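You operate a simulated robot arm through the tools that you are given. There is no shell and no other tool. Be economical: measure what you need, move in short steps, check, and stop when the job is done.

You run a simulated robot arm. Do the job below in one go: nothing can be reset, and whatever is moved stays where it is left.

TASK
Switch on, crimp the job card's hose at the card's dial setting, draw the slide out and switch off.
Fine: push the slide home before you press start; one stroke.

It is judged by the outcome, as a careful person would: the job done as asked, and still so three seconds after it is handed in. It fails if anything else is knocked over, pushed out of place, dropped, spilled or broken.

THE ROBOT
A 7-joint arm with a two-finger parallel gripper on a trunk, on a base that drives. Base frame: it is fixed to the floor where the robot stands at the start and does not move with it; the origin is under the middle of the robot, x ahead of it, y to its left, z up. Readings come in cm, degrees, newtons and seconds.
With the tool pointing down near the work surface it reaches from about 38 to 80 cm from the robot's upright axis, wherever it stands. Its first joint turns from -143.0 to 143.0 degrees. Places, roughly: grooved block in the press slide [50, -70, 90]; job card [40, -20, 90]; press slide [40, -60, 90]; red main switch [50, -110, 100]. Payload 3 kg.
The tool frame sits at the grasp point between the pads (the TCP): z along the fingers, y along the line on which they close. The tips reach 3 cm beyond it. Largest opening 11 cm; finger width 2, thickness 1; the body of the gripper, 4.8 by 11.2 cm, starts 5.5 cm behind the TCP.
Orientation is that of the tool frame in the base frame, as a unit quaternion [w, x, y, z]. With the fingers straight down and closing along the base's y, the tool's x points along the base's -x, its y along +y and its z along -z.

THE INTERFACE
- The arm moves only by the tool jog_arm. Its argument "series" is a list of rows, each a list of 7 numbers: the shift along the tool's x, y, z in cm, then the turn, a rotation vector about the tool's x, y, z in degrees, then the closure, from 0 (fully open) to 1 (shut). In form: [[dx, dy, dz, ax, ay, az, gripper], ...]. A call has 1 to 20 rows; each row shifts and turns the commanded pose from where the row before left it, along the tool's axes as they then stand. Rows are played at 5 a second. More than 5 cm and 8.6 degrees between two rows, or a gripper value outside its range, and nothing of the call is played. A pose out of reach is approached as far as the arm can. The call stops where the force on the tool passes 90 N (or 10 N more than at its start, if that is more) or the arm is blocked; 0.2 s more then pass. The fingers move at their own pace (about 15.3 cm/s each) and stop on an object; they squeeze with about 37 N. The grip force told is the motor's: it shows also when the fingers shut on nothing. Time passes only in rows, and 0.2 s behind the last, so rows that do not move let the fingers close. It gives the time, the measured TCP pose, the force on the tool (base axes), the opening and the grip force at its end, in the units of the frame above (readings bear some noise), with the torque about the TCP (base axes, N m) and any sound that the robot's microphone picked up.
- Cameras (640 x 400 px; columns grow to the right, rows downward): "scene" is now at [28.55, -61.99, 137.69]; the picture's right is [0.00, -0.17, 0.99], its down [-0.86, 0.50, 0.09] and it looks along [-0.51, -0.85, -0.15] (base axes); focal length 214 px, centre (320, 200). "wrist" rides on the gripper at [7.2, 1.7, -10.3] in the tool frame; the picture's right is [-0.23, 0.97, 0.00], its down [-0.76, -0.18, -0.62] and it looks along [-0.61, -0.14, 0.78] (tool axes); focal length 222 px, centre (320, 200). There is no depth. A picture from a camera that has moved, and an enlarged one, comes with that camera's place and axes in the base frame and with its lens.
- snapshot(camera): a new picture of that camera. The clock stands still meanwhile.
- move_column(by): slides the trunk up (or, below 0, down) by that many cm; the arm and the scene camera ride with it, the base frame stays. It gives what a move gives, with no picture.
- drive_base(legs): drives the robot by 1 to 6 legs, each [ahead, turn to the left] in cm and degrees, along the robot's own axes; the way and the turn of a leg run together, so that a leg with both is an arc; at most 150 cm and 180 degrees a leg. The arm and the cameras ride along, it lands a little off, and it stops where it bumps. It gives what a move gives.
- turn_head(pan, tilt): turns the head with the scene camera to pan (to the left, within 80 degrees either way) and tilt (down, from -29 to 69), counted from straight ahead of the robot. It gives what a move gives.
- zoom(camera, box): a new picture of the part [left, top, right, bottom] of that camera's present view, enlarged. The clock stands still meanwhile.
- hand_in(): hands the job in; it is judged then, once.

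Work in short steps. Places have to be worked out from the pictures, the camera data and where the tool is seen: move nearer, look again, correct. Check each grasp and each placing, and mend what went wrong. You have 120 turns and 90 pictures in all, those below and enlarged ones among them. Open the gripper and draw the arm clear of the work before you hand the job in, unless the task says otherwise; then end with one line.

The tools are called after "Emit:" as name(argument=value, ...) on one line, values as JSON. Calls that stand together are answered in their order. jog_arm: Moves the arm, as the interface text tells. Its arguments: {"type":"object","properties":{"series":{"type":"array","items":{"type":"array","items":{"type":"number"}}}},"required":["series"]} The other tools are called the same way: move_column (by) slides the trunk up or down; drive_base (legs) drives the base; turn_head (pan, tilt) turns the head that bears the scene camera; snapshot (camera) takes a picture; zoom (camera, box) takes an enlarged picture of a part of a camera's view; hand_in () hands the job in.

At the start:

```text
time: 0.0
position: [22.41, -53.14, 126.19]
tool_rot: [0.0, -0.001, 1.0, 0.0]
wrist_force: [-0.3, -0.1, 0.5]
torque: [-0.01, -0.04, 0.03]
finger_gap: 10.99
grip_force: 0.0
trunk travel left (down, up): [-40.0, 9.0]
robot x, y, heading: [-0.12, 0.53, -0.1]
head pan, tilt: [-80.2, 30.7]
```

scene: 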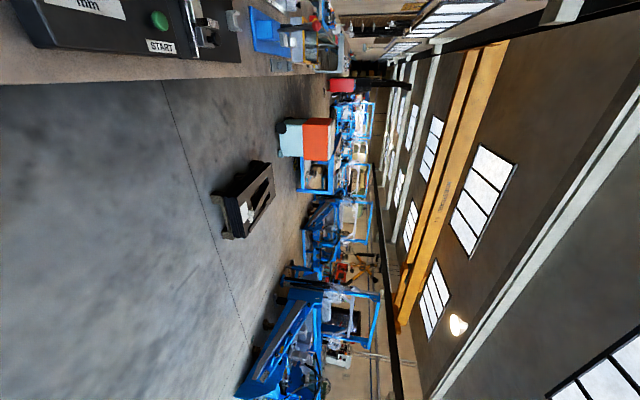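
wrist: 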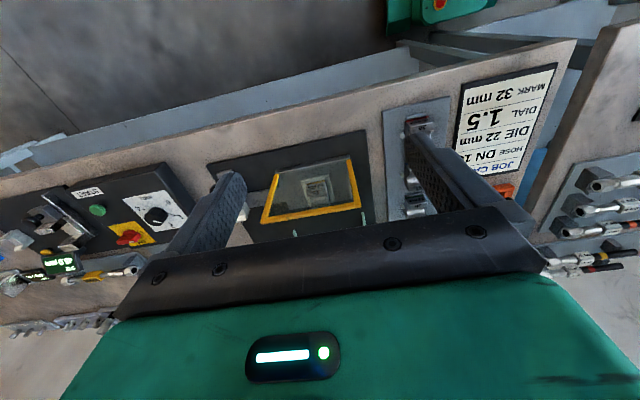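

The wrist view shows the bench with press, job card, switch panel and hoses. I look at the card closely and turn the head to survey.

Emit:
zoom(camera="wrist", box=[440, 50, 640, 290])

Emit:
zoom(camera="wrist", box=[0, 130, 250, 340])

Emit:
turn_head(pan=-40, tilt=45)

Emit:
snapshot(camera="scene")

```text
1.67 times, centred on (540, 170) of wrist
camera zoom: at [15.14, -51.66, 136.52], right [0.23, 0.97, 0.0], down [0.76, -0.18, 0.62], along [0.61, -0.14, -0.78], focal length 370 px, centre (-47, 250)
```

zoom: 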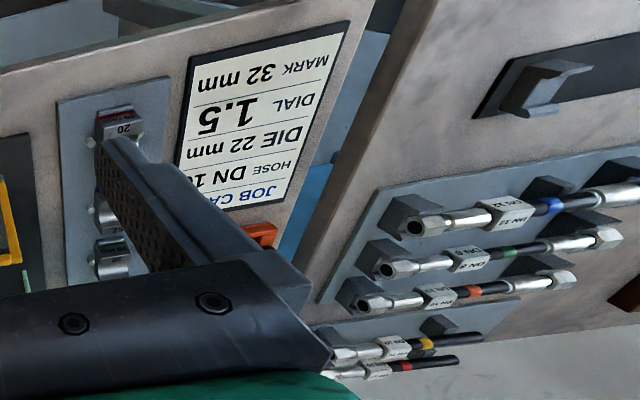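

```text
1.90 times, centred on (125, 235) of wrist
camera zoom: at [15.14, -51.66, 136.52], right [0.23, 0.97, 0.0], down [0.76, -0.18, 0.62], along [0.61, -0.14, -0.78], focal length 423 px, centre (691, 133)
```

zoom: 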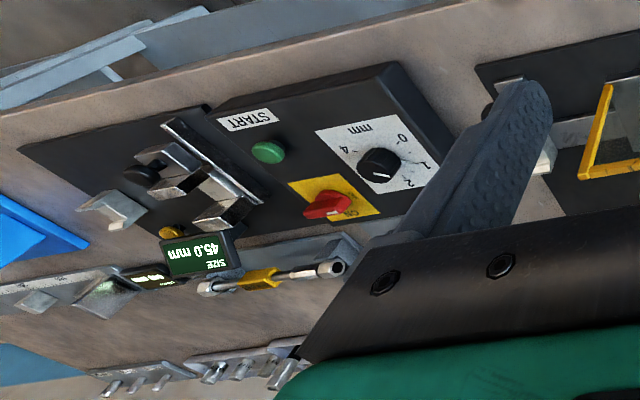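

```text
time: 1.1
position: [22.41, -53.21, 126.29]
tool_rot: [0.0, 0.0, 1.0, 0.001]
wrist_force: [0.1, 0.9, -0.3]
torque: [0.0, -0.01, 0.03]
finger_gap: 10.99
grip_force: 0.0
trunk travel left (down, up): [-40.0, 9.0]
robot x, y, heading: [-0.2, 0.36, -0.1]
head pan, tilt: [-40.0, 45.0]
```

```text
85 pictures are left
camera scene: at [26.39, -58.34, 133.05], right [0.0, -0.77, 0.64], down [-0.71, 0.45, 0.54], along [-0.71, -0.46, -0.54], focal length 214 px, centre (320, 200)
```

scene: 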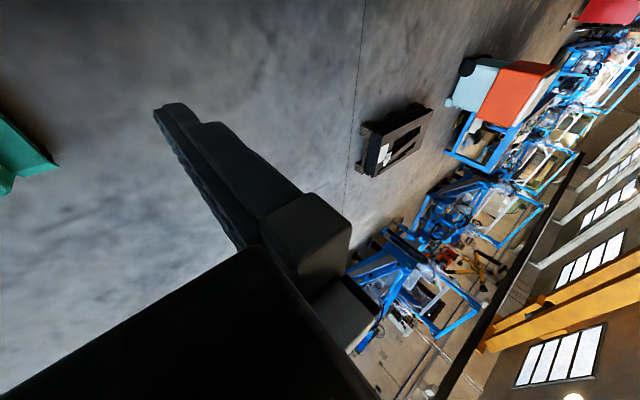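

The scene camera evidently sits by the arm, "ahead" being straight down. I turn it to pan 0 with tilt up so it looks at the bench.

Emit:
turn_head(pan=-30, tilt=-25)

Emit:
snapshot(camera="scene")

```text
time: 2.5
position: [22.48, -53.36, 126.33]
tool_rot: [-0.001, -0.001, 1.0, 0.0]
wrist_force: [-0.1, 0.4, -0.9]
torque: [-0.01, -0.05, -0.01]
finger_gap: 11.0
grip_force: 0.0
trunk travel left (down, up): [-40.0, 9.0]
robot x, y, heading: [0.27, 0.2, 0.0]
head pan, tilt: [-30.0, -25.0]
```

```text
84 pictures are left
camera scene: at [37.05, -56.65, 133.13], right [0.0, -0.87, 0.5], down [-0.91, -0.21, -0.37], along [0.42, -0.45, -0.79], focal length 214 px, centre (320, 200)
```

scene: 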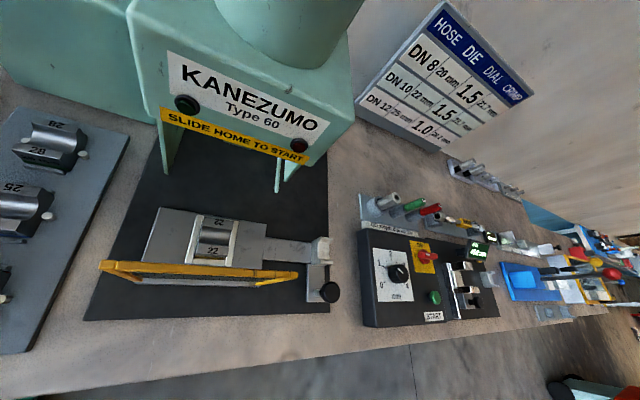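

Good view. I zoom into the chart, press, and panel.

Emit:
zoom(camera="scene", box=[350, 0, 550, 160])

Emit:
zoom(camera="scene", box=[80, 180, 350, 320])

Emit:
zoom(camera="scene", box=[350, 180, 550, 330])

Emit:
turn_head(pan=20, tilt=-20)

Emit:
snapshot(camera="scene")

```text
2.50 times, centred on (450, 80) of scene
camera zoom: at [37.05, -56.65, 133.13], right [0.0, -0.87, 0.5], down [-0.91, -0.21, -0.37], along [0.42, -0.45, -0.79], focal length 536 px, centre (-5, 500)
```

zoom: 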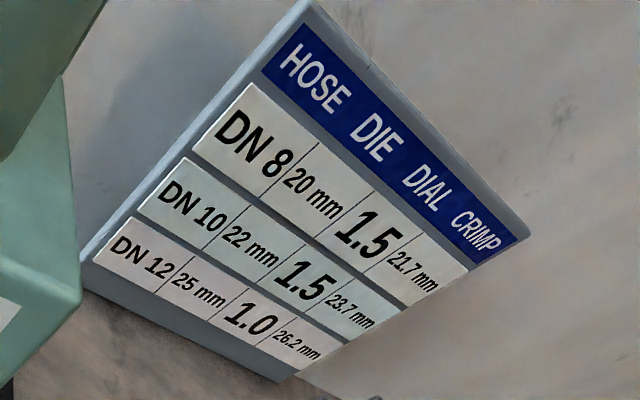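

```text
2.37 times, centred on (215, 250) of scene
camera zoom: at [37.05, -56.65, 133.13], right [0.0, -0.87, 0.5], down [-0.91, -0.21, -0.37], along [0.42, -0.45, -0.79], focal length 508 px, centre (569, 82)
```

zoom: 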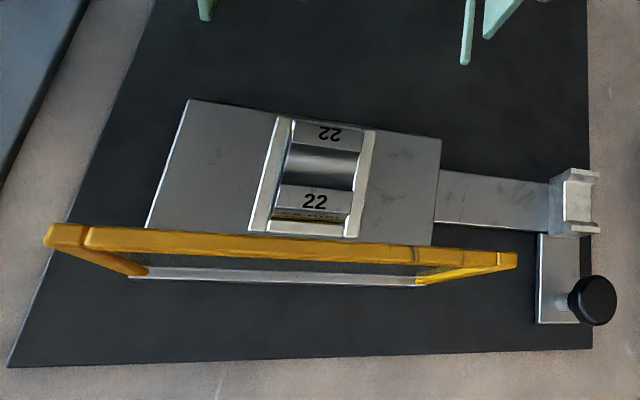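

```text
2.67 times, centred on (450, 255) of scene
camera zoom: at [37.05, -56.65, 133.13], right [0.0, -0.87, 0.5], down [-0.91, -0.21, -0.37], along [0.42, -0.45, -0.79], focal length 572 px, centre (-27, 53)
```

zoom: 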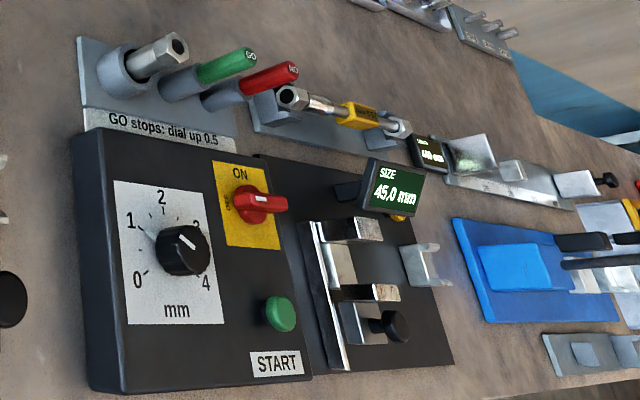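

```text
time: 3.7
position: [22.45, -53.25, 126.29]
tool_rot: [0.0, -0.001, 1.0, -0.001]
wrist_force: [0.2, -0.2, 0.1]
torque: [-0.01, 0.02, -0.02]
finger_gap: 11.0
grip_force: 0.0
trunk travel left (down, up): [-40.0, 9.0]
robot x, y, heading: [-0.3, 0.37, -0.2]
head pan, tilt: [20.0, -20.0]
```

```text
80 pictures are left
camera scene: at [36.4, -50.5, 132.13], right [0.0, -0.94, -0.34], down [-0.94, 0.12, -0.32], along [0.34, 0.32, -0.88], focal length 214 px, centre (320, 200)
```

scene: 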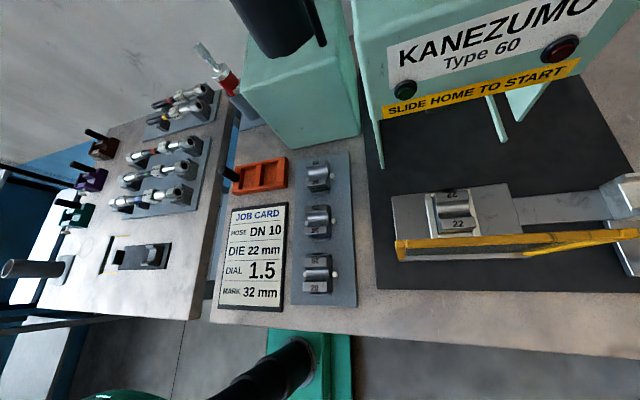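

The card reads DN 10, die 22, dial 1.5, mark 32. I zoom on hoses and die rack.

Emit:
zoom(camera="scene", box=[80, 80, 230, 220])

Emit:
zoom(camera="scene", box=[220, 140, 360, 310])

Emit:
zoom(camera="scene", box=[380, 150, 640, 280])

Emit:
turn_head(pan=50, tilt=-10)

Emit:
snapshot(camera="scene")

```text
2.86 times, centred on (155, 150) of scene
camera zoom: at [36.4, -50.5, 132.13], right [0.0, -0.94, -0.34], down [-0.94, 0.12, -0.32], along [0.34, 0.32, -0.88], focal length 613 px, centre (791, 343)
```

zoom: 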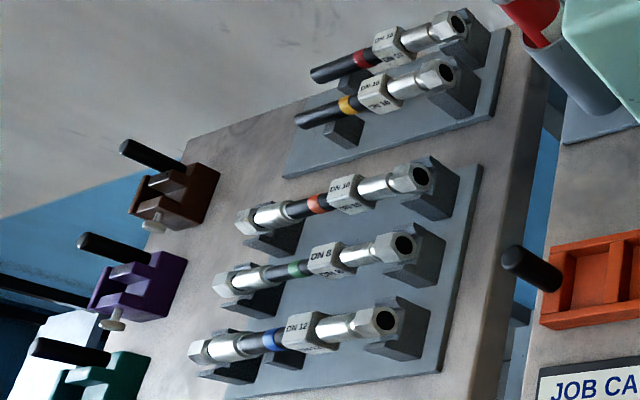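

```text
2.35 times, centred on (290, 225) of scene
camera zoom: at [36.4, -50.5, 132.13], right [0.0, -0.94, -0.34], down [-0.94, 0.12, -0.32], along [0.34, 0.32, -0.88], focal length 505 px, centre (391, 141)
```

zoom: 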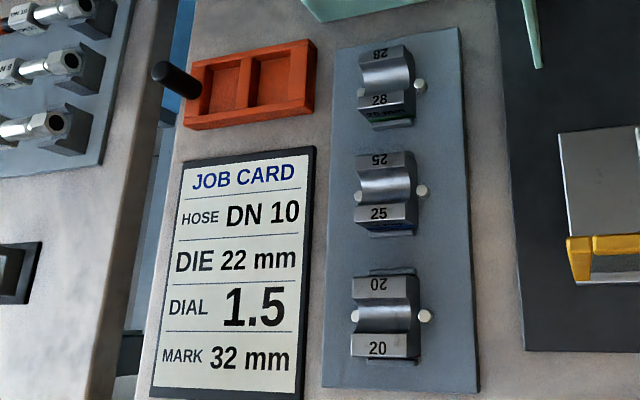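

```text
2.46 times, centred on (510, 215) of scene
camera zoom: at [36.4, -50.5, 132.13], right [0.0, -0.94, -0.34], down [-0.94, 0.12, -0.32], along [0.34, 0.32, -0.88], focal length 528 px, centre (-148, 163)
```

zoom: 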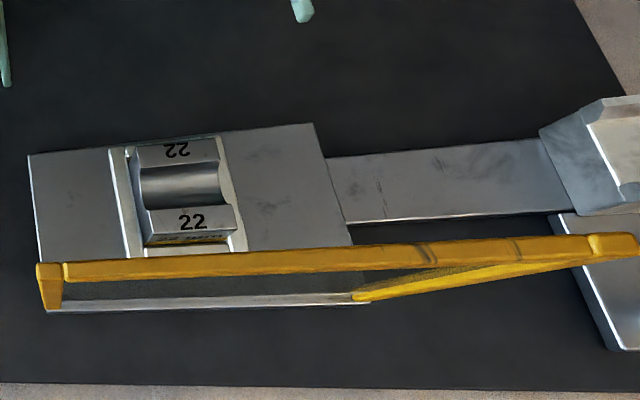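

```text
time: 4.6
position: [22.38, -53.22, 126.24]
tool_rot: [0.0, -0.001, 1.0, 0.001]
wrist_force: [-0.4, -0.5, -0.5]
torque: [-0.03, 0.02, 0.0]
finger_gap: 11.0
grip_force: 0.1
trunk travel left (down, up): [-40.0, 9.0]
robot x, y, heading: [0.06, -0.01, -0.0]
head pan, tilt: [50.0, -10.0]
```

```text
76 pictures are left
camera scene: at [35.0, -46.65, 133.86], right [0.0, -0.64, -0.77], down [-0.98, 0.13, -0.11], along [0.17, 0.75, -0.63], focal length 214 px, centre (320, 200)
```

scene: 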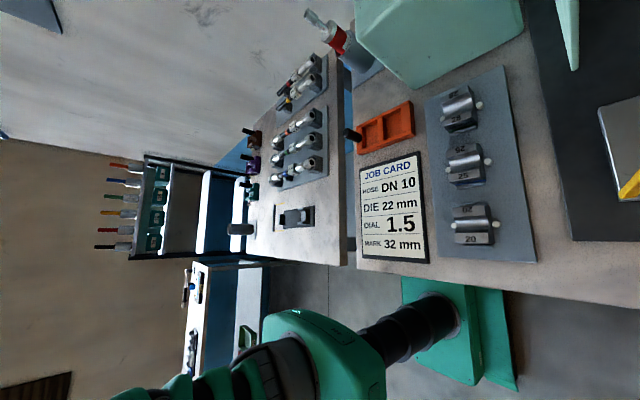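

Zoom closer on the hose labels.

Emit:
zoom(camera="scene", box=[260, 40, 340, 115])

Emit:
zoom(camera="scene", box=[260, 95, 340, 190])

Emit:
zoom(camera="wrist", box=[540, 150, 640, 290])

```text
5.33 times, centred on (300, 78) of scene
camera zoom: at [35.0, -46.65, 133.86], right [0.0, -0.64, -0.77], down [-0.98, 0.13, -0.11], along [0.17, 0.75, -0.63], focal length 1144 px, centre (427, 853)
```

zoom: 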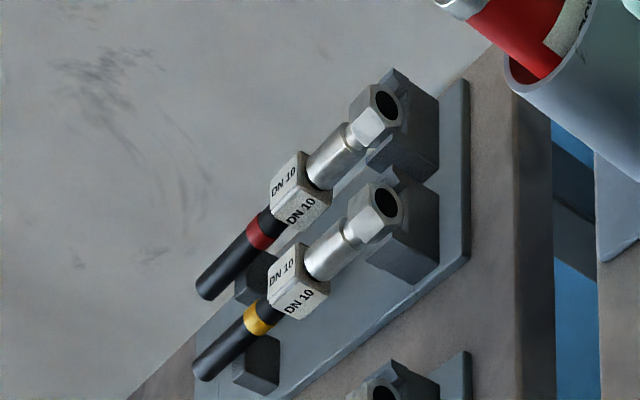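

```text
4.21 times, centred on (300, 142) of scene
camera zoom: at [35.0, -46.65, 133.86], right [0.0, -0.64, -0.77], down [-0.98, 0.13, -0.11], along [0.17, 0.75, -0.63], focal length 903 px, centre (404, 442)
```

zoom: 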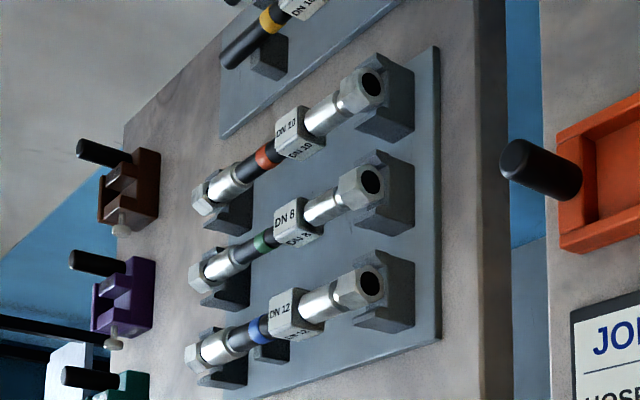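

```text
2.86 times, centred on (590, 220) of wrist
camera zoom: at [15.14, -51.65, 136.57], right [0.23, 0.97, 0.0], down [0.76, -0.18, 0.62], along [0.61, -0.14, -0.78], focal length 635 px, centre (-451, 143)
```

zoom: 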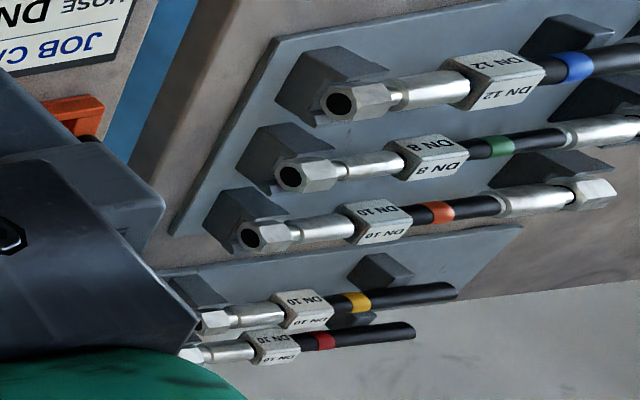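

I need a thorough survey of the right-hand side too (gauges, rulers, racks).

Emit:
turn_head(pan=-50, tilt=-22)

Emit:
snapshot(camera="scene")

Emit:
zoom(camera="scene", box=[180, 120, 340, 240])

Emit:
zoom(camera="scene", box=[320, 120, 540, 240])

```text
time: 6.4
position: [22.39, -53.26, 126.23]
tool_rot: [0.0, -0.001, 1.0, 0.0]
wrist_force: [-0.6, 0.0, 0.0]
torque: [0.0, 0.02, 0.0]
finger_gap: 10.99
grip_force: 0.0
trunk travel left (down, up): [-40.0, 9.0]
robot x, y, heading: [0.15, -0.09, -0.1]
head pan, tilt: [-50.0, -22.0]
```

```text
72 pictures are left
camera scene: at [36.68, -58.77, 134.51], right [0.0, -0.64, 0.77], down [-0.93, -0.29, -0.24], along [0.38, -0.71, -0.6], focal length 214 px, centre (320, 200)
```

scene: 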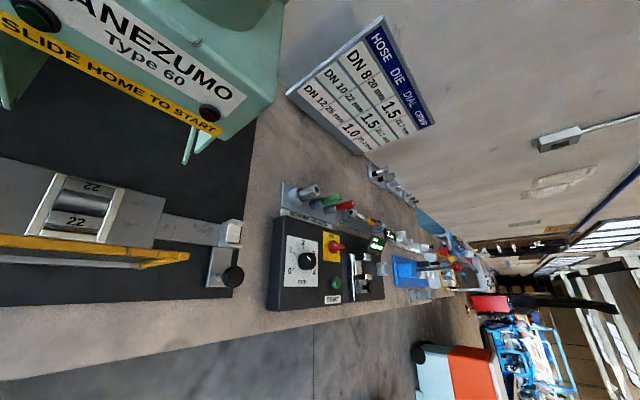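

```text
3.33 times, centred on (260, 180) of scene
camera zoom: at [36.68, -58.77, 134.51], right [0.0, -0.64, 0.77], down [-0.93, -0.29, -0.24], along [0.38, -0.71, -0.6], focal length 715 px, centre (520, 267)
```

zoom: 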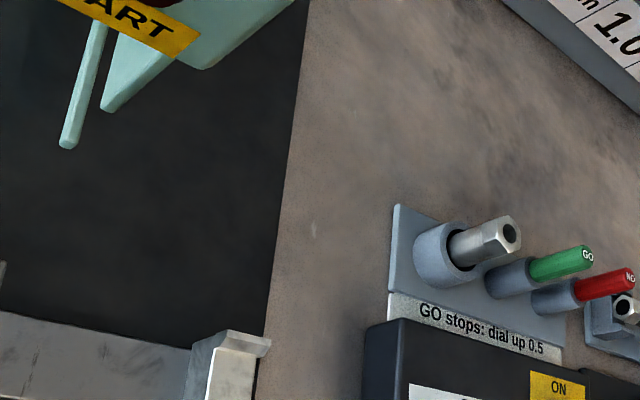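

```text
2.91 times, centred on (430, 180) of scene
camera zoom: at [36.68, -58.77, 134.51], right [0.0, -0.64, 0.77], down [-0.93, -0.29, -0.24], along [0.38, -0.71, -0.6], focal length 624 px, centre (0, 258)
```

zoom: 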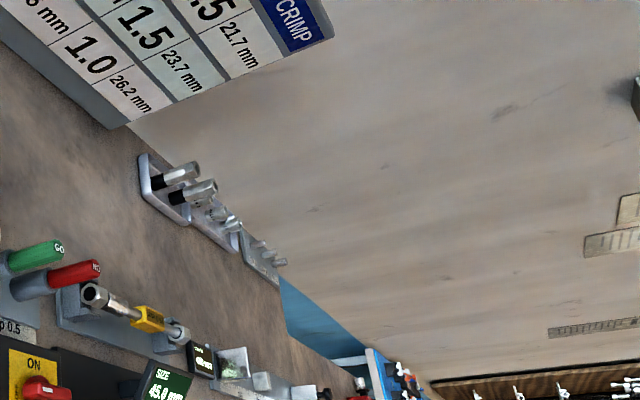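

I move the arm in an arc toward the hose rack on the left (roughly x 65, y 5–15) for a closer look.

Emit:
jog_arm(series=[[-3.5, 2.7, 0, 0, 0, 0, 0], [-3.5, 2.7, 0, 0, 0, 0, 0], [-3.5, 2.7, 0, 0, 0, 0, 0], [-3.5, 2.7, 0, 0, 0, 0, 0], [-3.5, 2.7, 0, 0, 0, 0, 0], [-0.7, 4.5, 0, 0, 0, 0, 0], [-0.7, 4.5, 0, 0, 0, 0, 0], [-0.7, 4.5, 0, 0, 0, 0, 0], [-0.7, 4.5, 0, 0, 0, 0, 0], [-0.7, 4.5, 0, 0, 0, 0, 0], [-0.7, 4.5, 0, 0, 0, 0, 0], [-0.7, 4.5, 0, 0, 0, 0, 0], [-0.7, 4.5, 0, 0, 0, 0, 0]])

Emit:
snapshot(camera="wrist")

Emit:
turn_head(pan=20, tilt=-5)

Emit:
snapshot(camera="scene")

```text
time: 9.2
position: [45.39, -3.47, 126.21]
tool_rot: [0.001, -0.001, 1.0, 0.0]
wrist_force: [0.6, -0.9, 0.5]
torque: [0.04, -0.02, -0.04]
finger_gap: 11.03
grip_force: 0.0
trunk travel left (down, up): [-40.0, 9.0]
robot x, y, heading: [0.06, 0.3, -0.2]
head pan, tilt: [-50.0, -22.0]
```

```text
69 pictures are left
camera wrist: at [38.15, -1.98, 136.55], right [0.23, 0.97, 0.0], down [0.76, -0.18, 0.62], along [0.61, -0.14, -0.78], focal length 222 px, centre (320, 200)
```

wrist: 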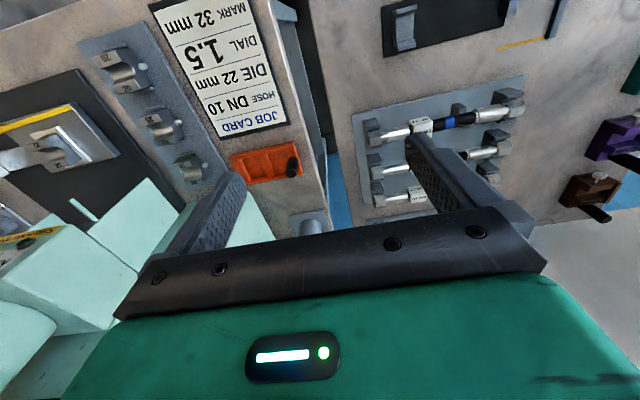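

```text
time: 10.6
position: [45.47, -3.59, 126.18]
tool_rot: [0.0, -0.001, 1.0, 0.0]
wrist_force: [-0.3, -0.2, 0.8]
torque: [0.02, 0.01, 0.01]
finger_gap: 11.03
grip_force: 0.1
trunk travel left (down, up): [-40.0, 9.0]
robot x, y, heading: [0.27, 0.37, -0.0]
head pan, tilt: [20.0, -5.0]
```

```text
68 pictures are left
camera scene: at [57.25, -0.47, 131.04], right [0.0, -0.94, -0.34], down [-1.0, 0.03, -0.08], along [0.09, 0.34, -0.94], focal length 214 px, centre (320, 200)
```

scene: 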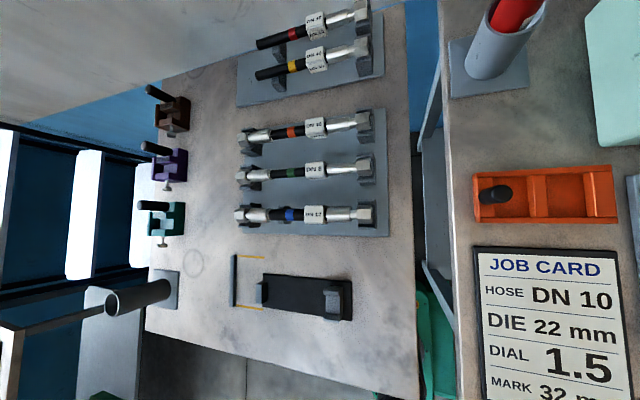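

Emit:
zoom(camera="scene", box=[230, 0, 400, 240])

Emit:
zoom(camera="scene", box=[80, 80, 370, 330])

Emit:
zoom(camera="scene", box=[240, 0, 380, 100])

```text
1.67 times, centred on (315, 120) of scene
camera zoom: at [57.25, -0.47, 131.04], right [0.0, -0.94, -0.34], down [-1.0, 0.03, -0.08], along [0.09, 0.34, -0.94], focal length 358 px, centre (328, 333)
```

zoom: 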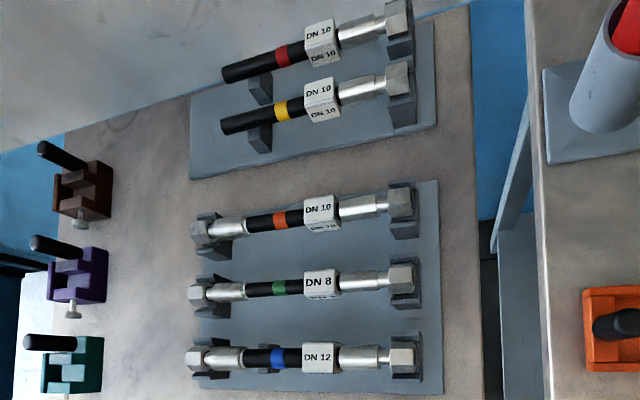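

```text
1.60 times, centred on (225, 205) of scene
camera zoom: at [57.25, -0.47, 131.04], right [0.0, -0.94, -0.34], down [-1.0, 0.03, -0.08], along [0.09, 0.34, -0.94], focal length 343 px, centre (472, 192)
```

zoom: 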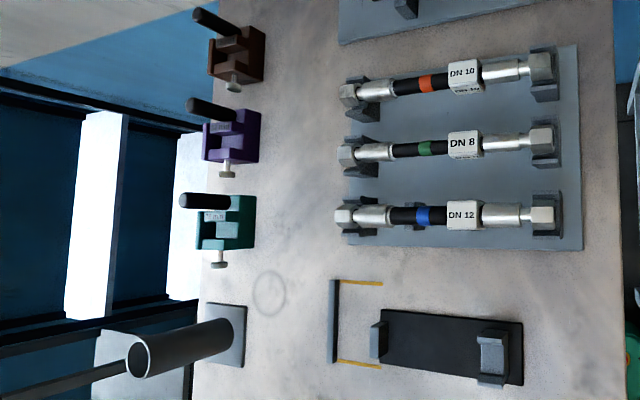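

```text
4.00 times, centred on (310, 50) of scene
camera zoom: at [57.25, -0.47, 131.04], right [0.0, -0.94, -0.34], down [-1.0, 0.03, -0.08], along [0.09, 0.34, -0.94], focal length 858 px, centre (360, 800)
```

zoom: 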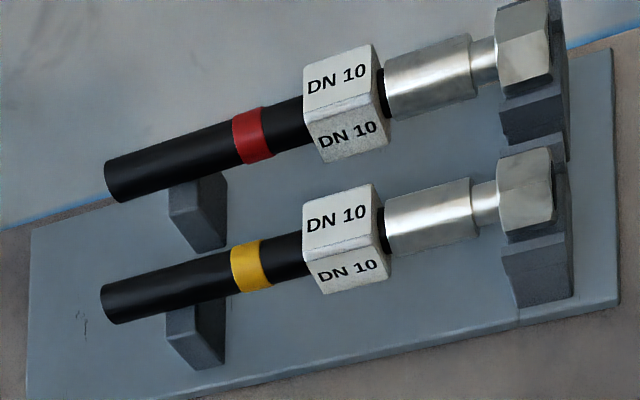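

I move closer over the rack for a finer look at the ferrules of the DN 10 hoses.

Emit:
jog_arm(series=[[-3, 3, 2, 0, 0, 0, 0], [-3, 3, 2, 0, 0, 0, 0], [-3, 3, 2, 0, 0, 0, 0], [-3, 3, 2, 0, 0, 0, 0], [-3, 3, 2, 0, 0, 0, 0]])

Emit:
turn_head(pan=0, tilt=-20)

Emit:
snapshot(camera="scene")

```text
time: 11.8
position: [60.53, 11.79, 116.19]
tool_rot: [0.002, -0.001, 1.0, 0.0]
wrist_force: [-0.7, -0.7, -0.4]
torque: [0.04, 0.0, -0.02]
finger_gap: 10.99
grip_force: 0.1
trunk travel left (down, up): [-40.0, 9.0]
robot x, y, heading: [-0.05, 0.13, -0.1]
head pan, tilt: [20.0, -5.0]
```

```text
time: 12.6
position: [60.36, 11.57, 116.17]
tool_rot: [0.0, 0.0, 1.0, 0.0]
wrist_force: [-0.1, -0.1, 0.1]
torque: [-0.01, -0.01, 0.02]
finger_gap: 11.02
grip_force: 0.1
trunk travel left (down, up): [-40.0, 9.0]
robot x, y, heading: [0.28, 0.51, 0.2]
head pan, tilt: [0.0, -20.0]
```

```text
64 pictures are left
camera scene: at [74.4, 11.79, 121.62], right [0.0, -1.0, 0.0], down [-0.94, 0.0, -0.34], along [0.34, 0.0, -0.94], focal length 214 px, centre (320, 200)
```

scene: 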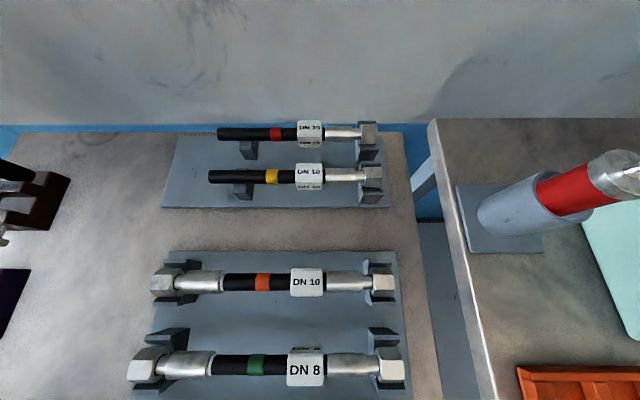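

Emit:
zoom(camera="scene", box=[140, 250, 420, 390])

Emit:
zoom(camera="scene", box=[200, 110, 400, 210])

```text
2.29 times, centred on (280, 320) of scene
camera zoom: at [74.4, 11.79, 121.62], right [0.0, -1.0, 0.0], down [-0.94, 0.0, -0.34], along [0.34, 0.0, -0.94], focal length 490 px, centre (411, -74)
```

zoom: 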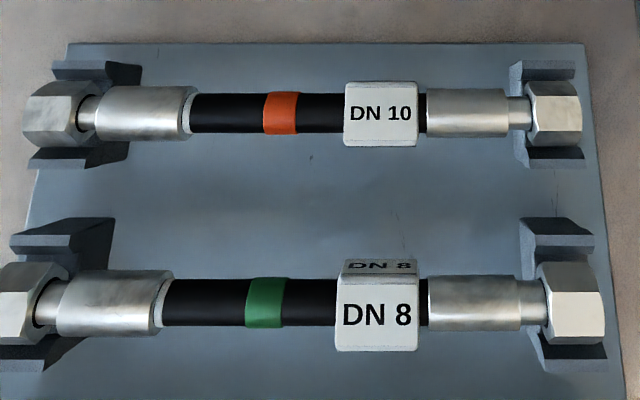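

```text
3.20 times, centred on (300, 160) of scene
camera zoom: at [74.4, 11.79, 121.62], right [0.0, -1.0, 0.0], down [-0.94, 0.0, -0.34], along [0.34, 0.0, -0.94], focal length 686 px, centre (384, 328)
```

zoom: 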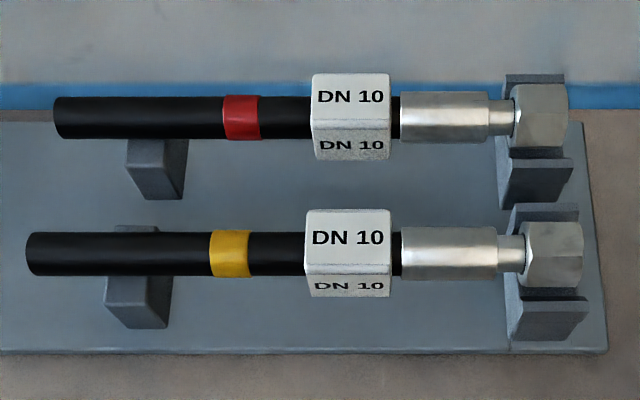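

Only the orange-banded DN 10 has an uncrimped (flared, larger) ferrule on its +y end; its other end nut matches the slide's rest ~21 cm away. Plan: retract the arm, turn the robot right 90° so it can later slide along −y with the hose held.

Emit:
jog_arm(series=[[4, -3, -3, 0, 0, 0, 0], [4, -3, -3, 0, 0, 0, 0], [4, -3, -3, 0, 0, 0, 0], [4, -3, -3, 0, 0, 0, 0], [2.5, -1, -1, 0, 0, 0, 0]])

Emit:
drive_base(legs=[[0, -90]])

```text
refused: row 1 steps farther than a row can; nothing moved
```

```text
time: 15.3
position: [44.62, -36.16, 116.33]
tool_rot: [0.0, 0.424, 0.906, 0.001]
wrist_force: [0.0, -0.8, 0.5]
torque: [0.09, -0.07, 0.0]
finger_gap: 11.01
grip_force: 0.0
trunk travel left (down, up): [-40.0, 9.0]
robot x, y, heading: [-4.43, 1.12, -37.6]
head pan, tilt: [0.0, -20.0]
stopped in leg 1: the robot was blocked; the commanded pose is now the measured one
```

The jog was refused and the base then stopped, blocked at −37.6°. I look to see what was touched.

Emit:
snapshot(camera="scene")

Emit:
snapshot(camera="wrist")

```text
61 pictures are left
camera scene: at [53.63, -46.75, 121.77], right [-0.77, -0.64, 0.0], down [-0.6, 0.72, -0.34], along [0.22, -0.26, -0.94], focal length 214 px, centre (320, 200)
```

scene: 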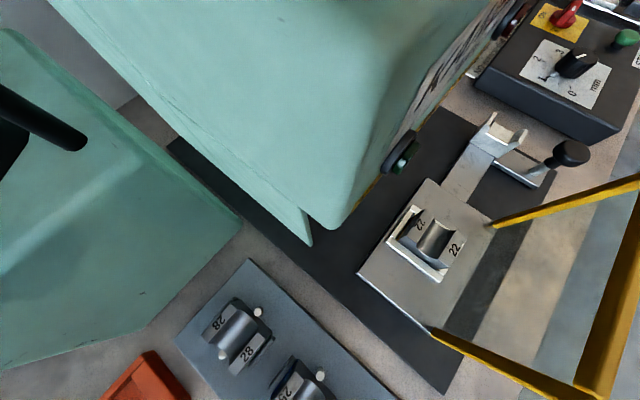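

```text
60 pictures are left
camera wrist: at [41.24, -29.64, 126.65], right [0.89, 0.45, 0.0], down [0.35, -0.7, 0.62], along [0.28, -0.56, -0.78], focal length 222 px, centre (320, 200)
```

wrist: 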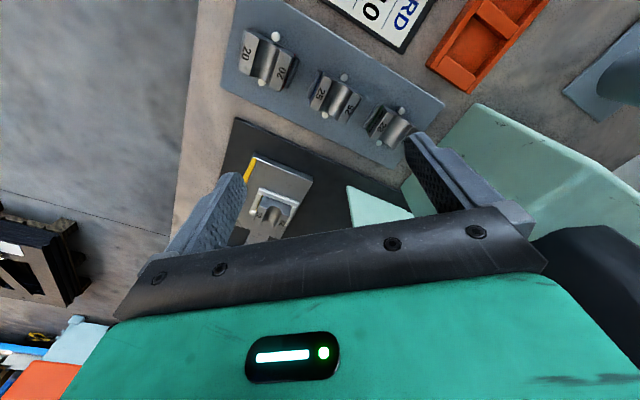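

Nothing looks displaced; likely the wrist/camera side met the press corner. I retract radially and upward.

Emit:
jog_arm(series=[[3, -0.7, 0, 0, 0, 0, 0], [3, -0.7, -1, 0, 0, 0, 0], [3, -0.7, -3, 0, 0, 0, 0], [3, -0.7, -3, 0, 0, 0, 0], [2, -0.5, -3, 0, 0, 0, 0]])

Emit:
snapshot(camera="scene")

```text
time: 16.5
position: [33.23, -27.42, 126.4]
tool_rot: [-0.001, 0.423, 0.906, 0.0]
wrist_force: [0.0, 0.6, 0.4]
torque: [0.0, -0.04, -0.03]
finger_gap: 11.01
grip_force: 0.1
trunk travel left (down, up): [-40.0, 9.0]
robot x, y, heading: [-4.62, 1.24, -37.9]
head pan, tilt: [0.0, -20.0]
```

```text
59 pictures are left
camera scene: at [42.22, -37.96, 131.78], right [-0.77, -0.64, 0.0], down [-0.6, 0.72, -0.34], along [0.22, -0.26, -0.94], focal length 214 px, centre (320, 200)
```

scene: 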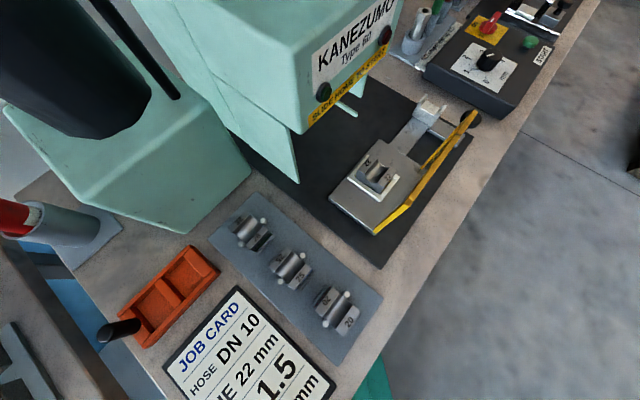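

Everything is in place. Continue turning to −90° with the arm tucked.

Emit:
drive_base(legs=[[0, -52.2]])

```text
time: 19.3
position: [-3.43, -46.46, 126.33]
tool_rot: [0.0, 0.775, 0.633, 0.001]
wrist_force: [1.1, 0.1, -0.7]
torque: [0.0, 0.03, -0.01]
finger_gap: 11.02
grip_force: 0.0
trunk travel left (down, up): [-40.0, 9.0]
robot x, y, heading: [-1.62, 1.11, -89.1]
head pan, tilt: [0.0, -20.0]
```

Now swing the arm left toward the hose rack, squaring the tool so that the fingers close along base x.

Emit:
jog_arm(series=[[0, 0, 0, 0, 0, -5.8, 0], [0, 0, 0, 0, 0, -5.8, 0], [1.83, 4.04, 0, 0, 0, 0, 0], [1.83, 4.04, 0, 0, 0, 0, 0], [1.83, 4.04, 0, 0, 0, 0, 0], [1.83, 4.04, 0, 0, 0, 0, 0], [1.83, 4.04, 0, 0, 0, 0, 0], [1.83, 4.04, 0, 0, 0, 0, 0], [1.83, 4.04, 0, 0, 0, 0, 0], [1.83, 4.04, 0, 0, 0, 0, 0], [1.83, 4.04, 0, 0, 0, 0, 0], [4.29, 1.57, 0, 0, 0, 0, 0], [4.29, 1.57, 0, 0, 0, 0, 0], [4.29, 1.57, 0, 0, 0, 0, 0], [4.29, 1.57, 0, 0, 0, 0, 0], [4.29, 1.57, 0, 0, 0, 0, 0], [4.29, 1.57, 0, 0, 0, 0, 0], [4.29, 1.57, 0, 0, 0, 0, 0]])

```text
time: 23.1
position: [43.79, 0.2, 126.54]
tool_rot: [0.0, 0.706, 0.708, -0.001]
wrist_force: [0.2, -0.6, 0.3]
torque: [0.03, 0.0, -0.02]
finger_gap: 11.0
grip_force: 0.1
trunk travel left (down, up): [-40.0, 9.0]
robot x, y, heading: [-1.6, 0.56, -89.1]
head pan, tilt: [0.0, -20.0]
```

Emit:
jog_arm(series=[[1.7, 3.7, 0, 0, 0, 0, 0], [1.7, 3.7, 0, 0, 0, 0, 0], [1.7, 3.7, 0, 0, 0, 0, 0], [1.7, 3.7, 1, 0, 0, 0, 0], [1.7, 3.7, 1, 0, 0, 0, 0], [1.7, 3.7, 2, 0, 0, 0, 0], [1.7, 3.7, 2, 0, 0, 0, 0], [1.3, 3.7, 2, 0, 0, 0, 0]])

Emit:
turn_head(pan=0, tilt=40)

Emit:
snapshot(camera="wrist")

Emit:
snapshot(camera="scene")

```text
time: 24.9
position: [66.96, 10.03, 121.91]
tool_rot: [0.0, 0.708, 0.706, 0.001]
wrist_force: [-0.1, -2.7, 0.1]
torque: [0.2, 0.02, -0.03]
finger_gap: 11.02
grip_force: 0.1
out of reach, approached as far as the arm can: row 7, 8
trunk travel left (down, up): [-40.0, 9.0]
robot x, y, heading: [-2.12, 1.0, -88.8]
head pan, tilt: [0.0, -20.0]
```

```text
time: 26.2
position: [66.8, 10.76, 121.95]
tool_rot: [-0.001, 0.707, 0.708, 0.001]
wrist_force: [1.4, -0.2, 0.9]
torque: [0.01, 0.0, -0.03]
finger_gap: 11.01
grip_force: 0.1
trunk travel left (down, up): [-40.0, 9.0]
robot x, y, heading: [-1.63, 1.1, -88.9]
head pan, tilt: [0.0, 40.0]
```

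```text
58 pictures are left
camera wrist: at [68.53, 17.87, 132.18], right [0.97, -0.23, 0.0], down [-0.18, -0.76, 0.62], along [-0.14, -0.61, -0.78], focal length 222 px, centre (320, 200)
```

wrist: 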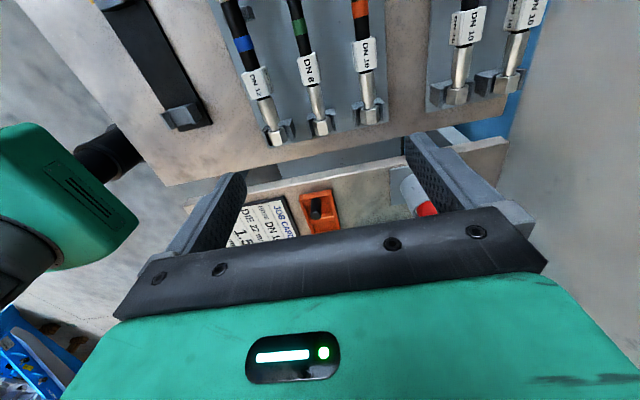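

```text
57 pictures are left
camera scene: at [66.95, 6.21, 126.39], right [-1.0, 0.0, 0.0], down [0.0, 0.77, 0.64], along [0.0, 0.64, -0.77], focal length 214 px, centre (320, 200)
```

scene: 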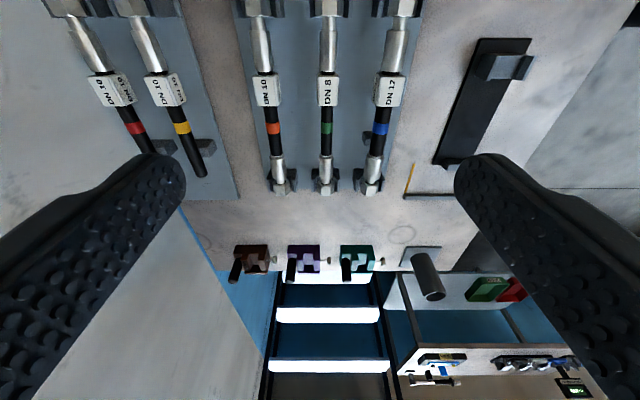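

Reach is limited at that height; the tag is estimated at (73.9, 13.3). I descend over the DN 8 first, to z≈106, then move over the orange tag.

Emit:
jog_arm(series=[[0, 0, 4, 0, 0, 0, 0], [0, 0, 4, 0, 0, 0, 0], [0, 0, 4, 0, 0, 0, 0], [0, 0, 4, 0, 0, 0, 0], [0.7, 2.3, 0, 0, 0, 0, 0], [0.9, 2.4, 0, 0, 0, 0, 0], [0.9, 2.4, 0, 0, 0, 0, 0], [0, 0, 0, 0, 0, 0, 0]])

Emit:
snapshot(camera="scene")

Emit:
snapshot(camera="wrist")

```text
time: 28.0
position: [72.81, 12.6, 105.61]
tool_rot: [0.001, 0.707, 0.707, 0.001]
wrist_force: [-0.6, 0.3, 0.3]
torque: [0.0, -0.09, 0.01]
finger_gap: 10.99
grip_force: 0.2
out of reach, approached as far as the arm can: row 7
trunk travel left (down, up): [-40.0, 9.0]
robot x, y, heading: [-1.86, 1.23, -89.2]
head pan, tilt: [0.0, 40.0]
```

```text
56 pictures are left
camera scene: at [72.87, 8.06, 110.25], right [-1.0, 0.0, 0.0], down [0.0, 0.77, 0.64], along [0.0, 0.64, -0.77], focal length 214 px, centre (320, 200)
```

scene: 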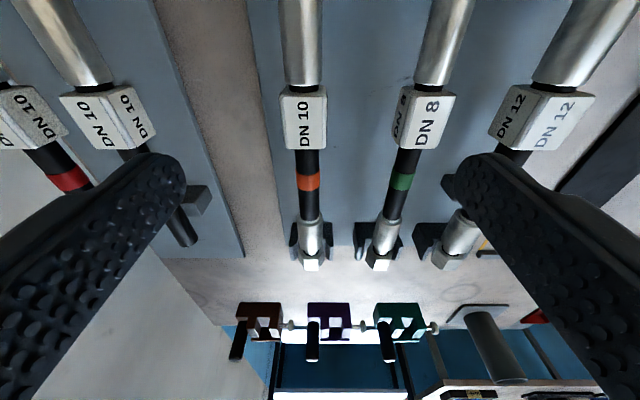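

```text
55 pictures are left
camera wrist: at [74.45, 19.72, 116.03], right [0.97, -0.23, 0.0], down [-0.18, -0.76, 0.62], along [-0.14, -0.61, -0.78], focal length 222 px, centre (320, 200)
```

wrist: 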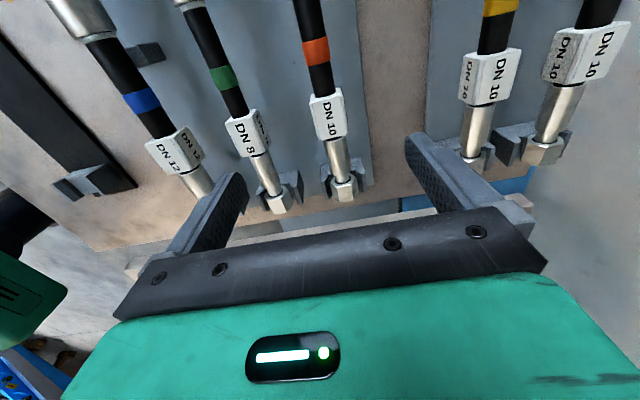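

Tag triangulates to (74.05, 13.4), top ≈94.5, plate ≈90. I narrow the fingers to 7 cm (clear of the DN 8 tag) and descend partway.

Emit:
jog_arm(series=[[0, 0, 0, 0, 0, 0, 0.36], [0, 0, 3, 0, 0, 0, 0.36], [0, 0, 2, 0, 0, 0, 0.36], [0, 0, 0, 0, 0, 0, 0.36]])

```text
time: 29.0
position: [72.79, 12.69, 100.57]
tool_rot: [0.001, 0.707, 0.708, 0.0]
wrist_force: [-0.8, 0.4, -1.3]
torque: [-0.02, 0.01, 0.01]
finger_gap: 7.05
grip_force: 0.0
trunk travel left (down, up): [-40.0, 9.0]
robot x, y, heading: [-1.38, 1.38, -89.1]
head pan, tilt: [0.0, 40.0]
```

Emit:
jog_arm(series=[[0.4, 0.6, 0, 0, 0, 0, 0.36], [0.4, 0.6, 1, 0, 0, 0, 0.36], [0, 0, 1, 0, 0, 0, 0.36], [0, 0, 0, 0, 0, 0, 0.36]])

Emit:
snapshot(camera="scene")

```text
time: 30.0
position: [73.49, 13.39, 98.62]
tool_rot: [0.0, 0.707, 0.708, -0.001]
wrist_force: [0.4, 0.0, -0.4]
torque: [0.01, 0.0, 0.0]
finger_gap: 7.07
grip_force: 0.2
out of reach, approached as far as the arm can: row 2
trunk travel left (down, up): [-40.0, 9.0]
robot x, y, heading: [-1.51, 1.34, -88.9]
head pan, tilt: [0.0, 40.0]
```

```text
54 pictures are left
camera scene: at [73.54, 8.89, 103.1], right [-1.0, 0.0, 0.0], down [0.0, 0.77, 0.64], along [0.0, 0.64, -0.77], focal length 214 px, centre (320, 200)
```

scene: 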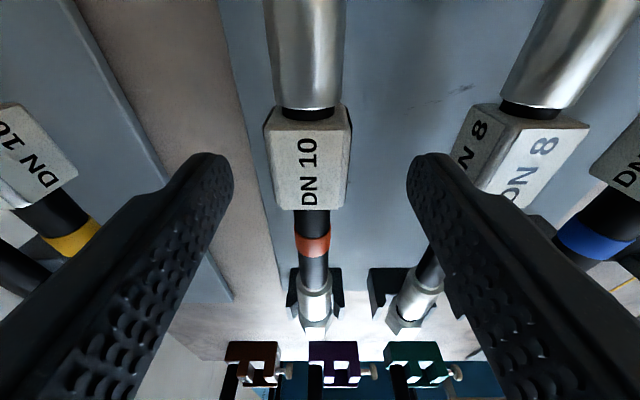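

Well aligned (tag x≈74.0). Descend to z≈94 in small steps, adding 0.5 cm in x.

Emit:
jog_arm(series=[[0, 0, 1.2, 0, 0, 0, 0.36], [0, 0, 1.2, 0, 0, 0, 0.36], [0.1, 0.5, 0.8, 0, 0, 0, 0.36], [0, 0, 0.9, 0, 0, 0, 0.36], [0, 0, 0, 0, 0, 0, 0.36]])

```text
time: 31.2
position: [74.08, 13.55, 94.43]
tool_rot: [0.001, 0.706, 0.708, 0.001]
wrist_force: [-0.4, -0.1, 0.1]
torque: [0.02, -0.03, -0.01]
finger_gap: 7.03
grip_force: 0.0
trunk travel left (down, up): [-40.0, 9.0]
robot x, y, heading: [-1.81, 1.46, -88.7]
head pan, tilt: [0.0, 40.0]
```

At the tag with no contact; lower 0.5 more and close.

Emit:
jog_arm(series=[[0, 0, 0.6, 0, 0, 0, 0.36], [0, 0, 0, 0, 0, 0, 0.6], [0, 0, 0, 0, 0, 0, 1], [0, 0, 0, 0, 0, 0, 1], [0, 0, 0, 0, 0, 0, 1]])

Emit:
snapshot(camera="scene")

```text
time: 32.4
position: [74.11, 13.63, 93.87]
tool_rot: [0.0, 0.706, 0.708, 0.0]
wrist_force: [-0.4, 0.8, -0.3]
torque: [0.0, 0.0, 0.1]
finger_gap: 2.91
grip_force: 37.3
trunk travel left (down, up): [-40.0, 9.0]
robot x, y, heading: [-1.54, 0.85, -88.9]
head pan, tilt: [0.0, 40.0]
```

```text
53 pictures are left
camera scene: at [74.11, 9.03, 98.45], right [-1.0, 0.0, 0.0], down [0.0, 0.77, 0.64], along [0.0, 0.64, -0.77], focal length 214 px, centre (320, 200)
```

scene: 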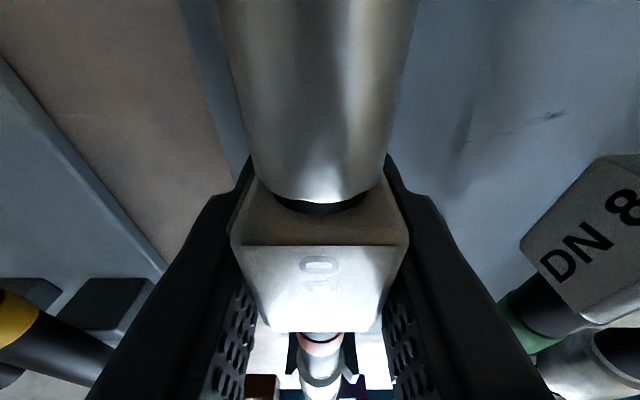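

Grip is firm (2.9 cm). Lift straight up 7 cm.

Emit:
jog_arm(series=[[0, 0, -1, 0, 0, 0, 1], [0, 0, -2, 0, 0, 0, 1], [0, 0, -2, 0, 0, 0, 1], [0, 0, -2, 0, 0, 0, 1], [0, 0, 0, 0, 0, 0, 1]])

Emit:
snapshot(camera="scene")

```text
time: 33.6
position: [73.52, 13.35, 100.92]
tool_rot: [0.0, 0.706, 0.708, -0.001]
wrist_force: [0.4, 0.0, -2.7]
torque: [-0.18, 0.01, 0.03]
finger_gap: 2.87
grip_force: 36.7
out of reach, approached as far as the arm can: row 3
trunk travel left (down, up): [-40.0, 9.0]
robot x, y, heading: [-1.77, 1.42, -88.9]
head pan, tilt: [0.0, 40.0]
```

```text
52 pictures are left
camera scene: at [73.6, 8.85, 105.45], right [-1.0, 0.0, 0.0], down [0.0, 0.77, 0.64], along [0.0, 0.64, -0.77], focal length 214 px, centre (320, 200)
```

scene: 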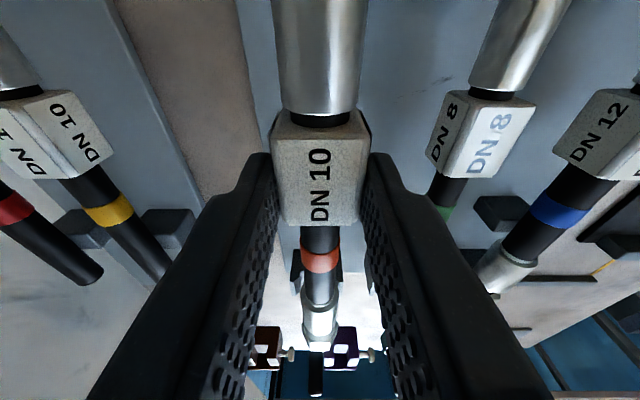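

Hose is level in the grip. Draw back toward x≈45 while rising to z≈125.

Emit:
jog_arm(series=[[0, -3.2, -2.7, 0, 0, 0, 1], [0, -3.2, -2.7, 0, 0, 0, 1], [0, -3.2, -2.7, 0, 0, 0, 1], [0, -3.2, -2.7, 0, 0, 0, 1], [0, -3.2, -2.7, 0, 0, 0, 1], [0, -3.2, -2.7, 0, 0, 0, 1], [0, -3.2, -2.7, 0, 0, 0, 1], [0, -3.2, -2.7, 0, 0, 0, 1], [0, -3.2, -2.7, 0, 0, 0, 1], [0, 0, 0, 0, 0, 0, 1]])

Emit:
turn_head(pan=0, tilt=-25)

Emit:
snapshot(camera="scene")

```text
time: 35.8
position: [44.41, 13.53, 125.58]
tool_rot: [0.001, 0.705, 0.709, 0.002]
wrist_force: [-2.6, 0.9, -0.1]
torque: [-0.19, -0.17, 0.01]
finger_gap: 2.87
grip_force: 37.5
trunk travel left (down, up): [-40.0, 9.0]
robot x, y, heading: [-1.62, 1.26, -88.9]
head pan, tilt: [0.0, 40.0]
```

```text
time: 37.2
position: [44.86, 13.29, 124.9]
tool_rot: [-0.003, 0.706, 0.708, -0.001]
wrist_force: [-0.4, 0.0, -3.9]
torque: [-0.15, -0.01, -0.02]
finger_gap: 2.88
grip_force: 36.9
trunk travel left (down, up): [-40.0, 9.0]
robot x, y, heading: [-1.61, 0.89, -89.0]
head pan, tilt: [0.0, -25.0]
```

```text
51 pictures are left
camera scene: at [44.95, -1.24, 130.82], right [-1.0, 0.0, 0.01], down [0.0, 0.91, -0.42], along [-0.01, -0.42, -0.91], focal length 214 px, centre (320, 200)
```

scene: 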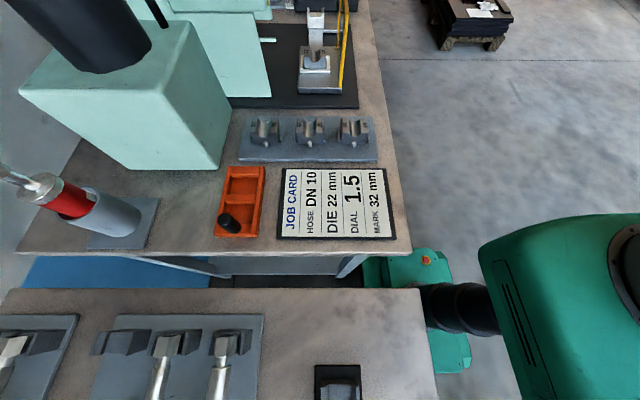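

I shift to x≈40 for clearance from the press, and drive along −y in two steps.

Emit:
jog_arm(series=[[0, -2.5, 0, 0, 0, 0, 1], [0, -2.5, 0, 0, 0, 0, 1], [0, 0, 0, 0, 0, 0, 1]])

Emit:
drive_base(legs=[[0, -1.5], [45, 0]])

Emit:
snapshot(camera="scene")

```text
time: 38.0
position: [39.76, 13.19, 125.29]
tool_rot: [0.002, 0.706, 0.708, 0.001]
wrist_force: [0.6, -0.4, -3.9]
torque: [-0.14, 0.02, -0.02]
finger_gap: 2.91
grip_force: 36.9
trunk travel left (down, up): [-40.0, 9.0]
robot x, y, heading: [-1.95, 0.66, -89.0]
head pan, tilt: [0.0, -25.0]
```

```text
time: 41.1
position: [39.72, -33.7, 125.28]
tool_rot: [0.0, 0.715, 0.699, 0.0]
wrist_force: [0.6, 0.9, -3.4]
torque: [-0.14, 0.01, 0.02]
finger_gap: 2.9
grip_force: 37.4
trunk travel left (down, up): [-40.0, 9.0]
robot x, y, heading: [-2.5, -44.35, -90.5]
head pan, tilt: [0.0, -25.0]
```

```text
50 pictures are left
camera scene: at [39.48, -48.13, 131.22], right [-1.0, 0.02, 0.0], down [0.02, 0.91, -0.42], along [-0.01, -0.42, -0.91], focal length 214 px, centre (320, 200)
```

scene: 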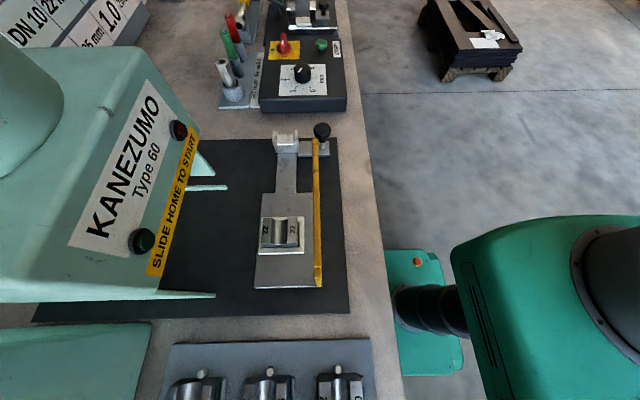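

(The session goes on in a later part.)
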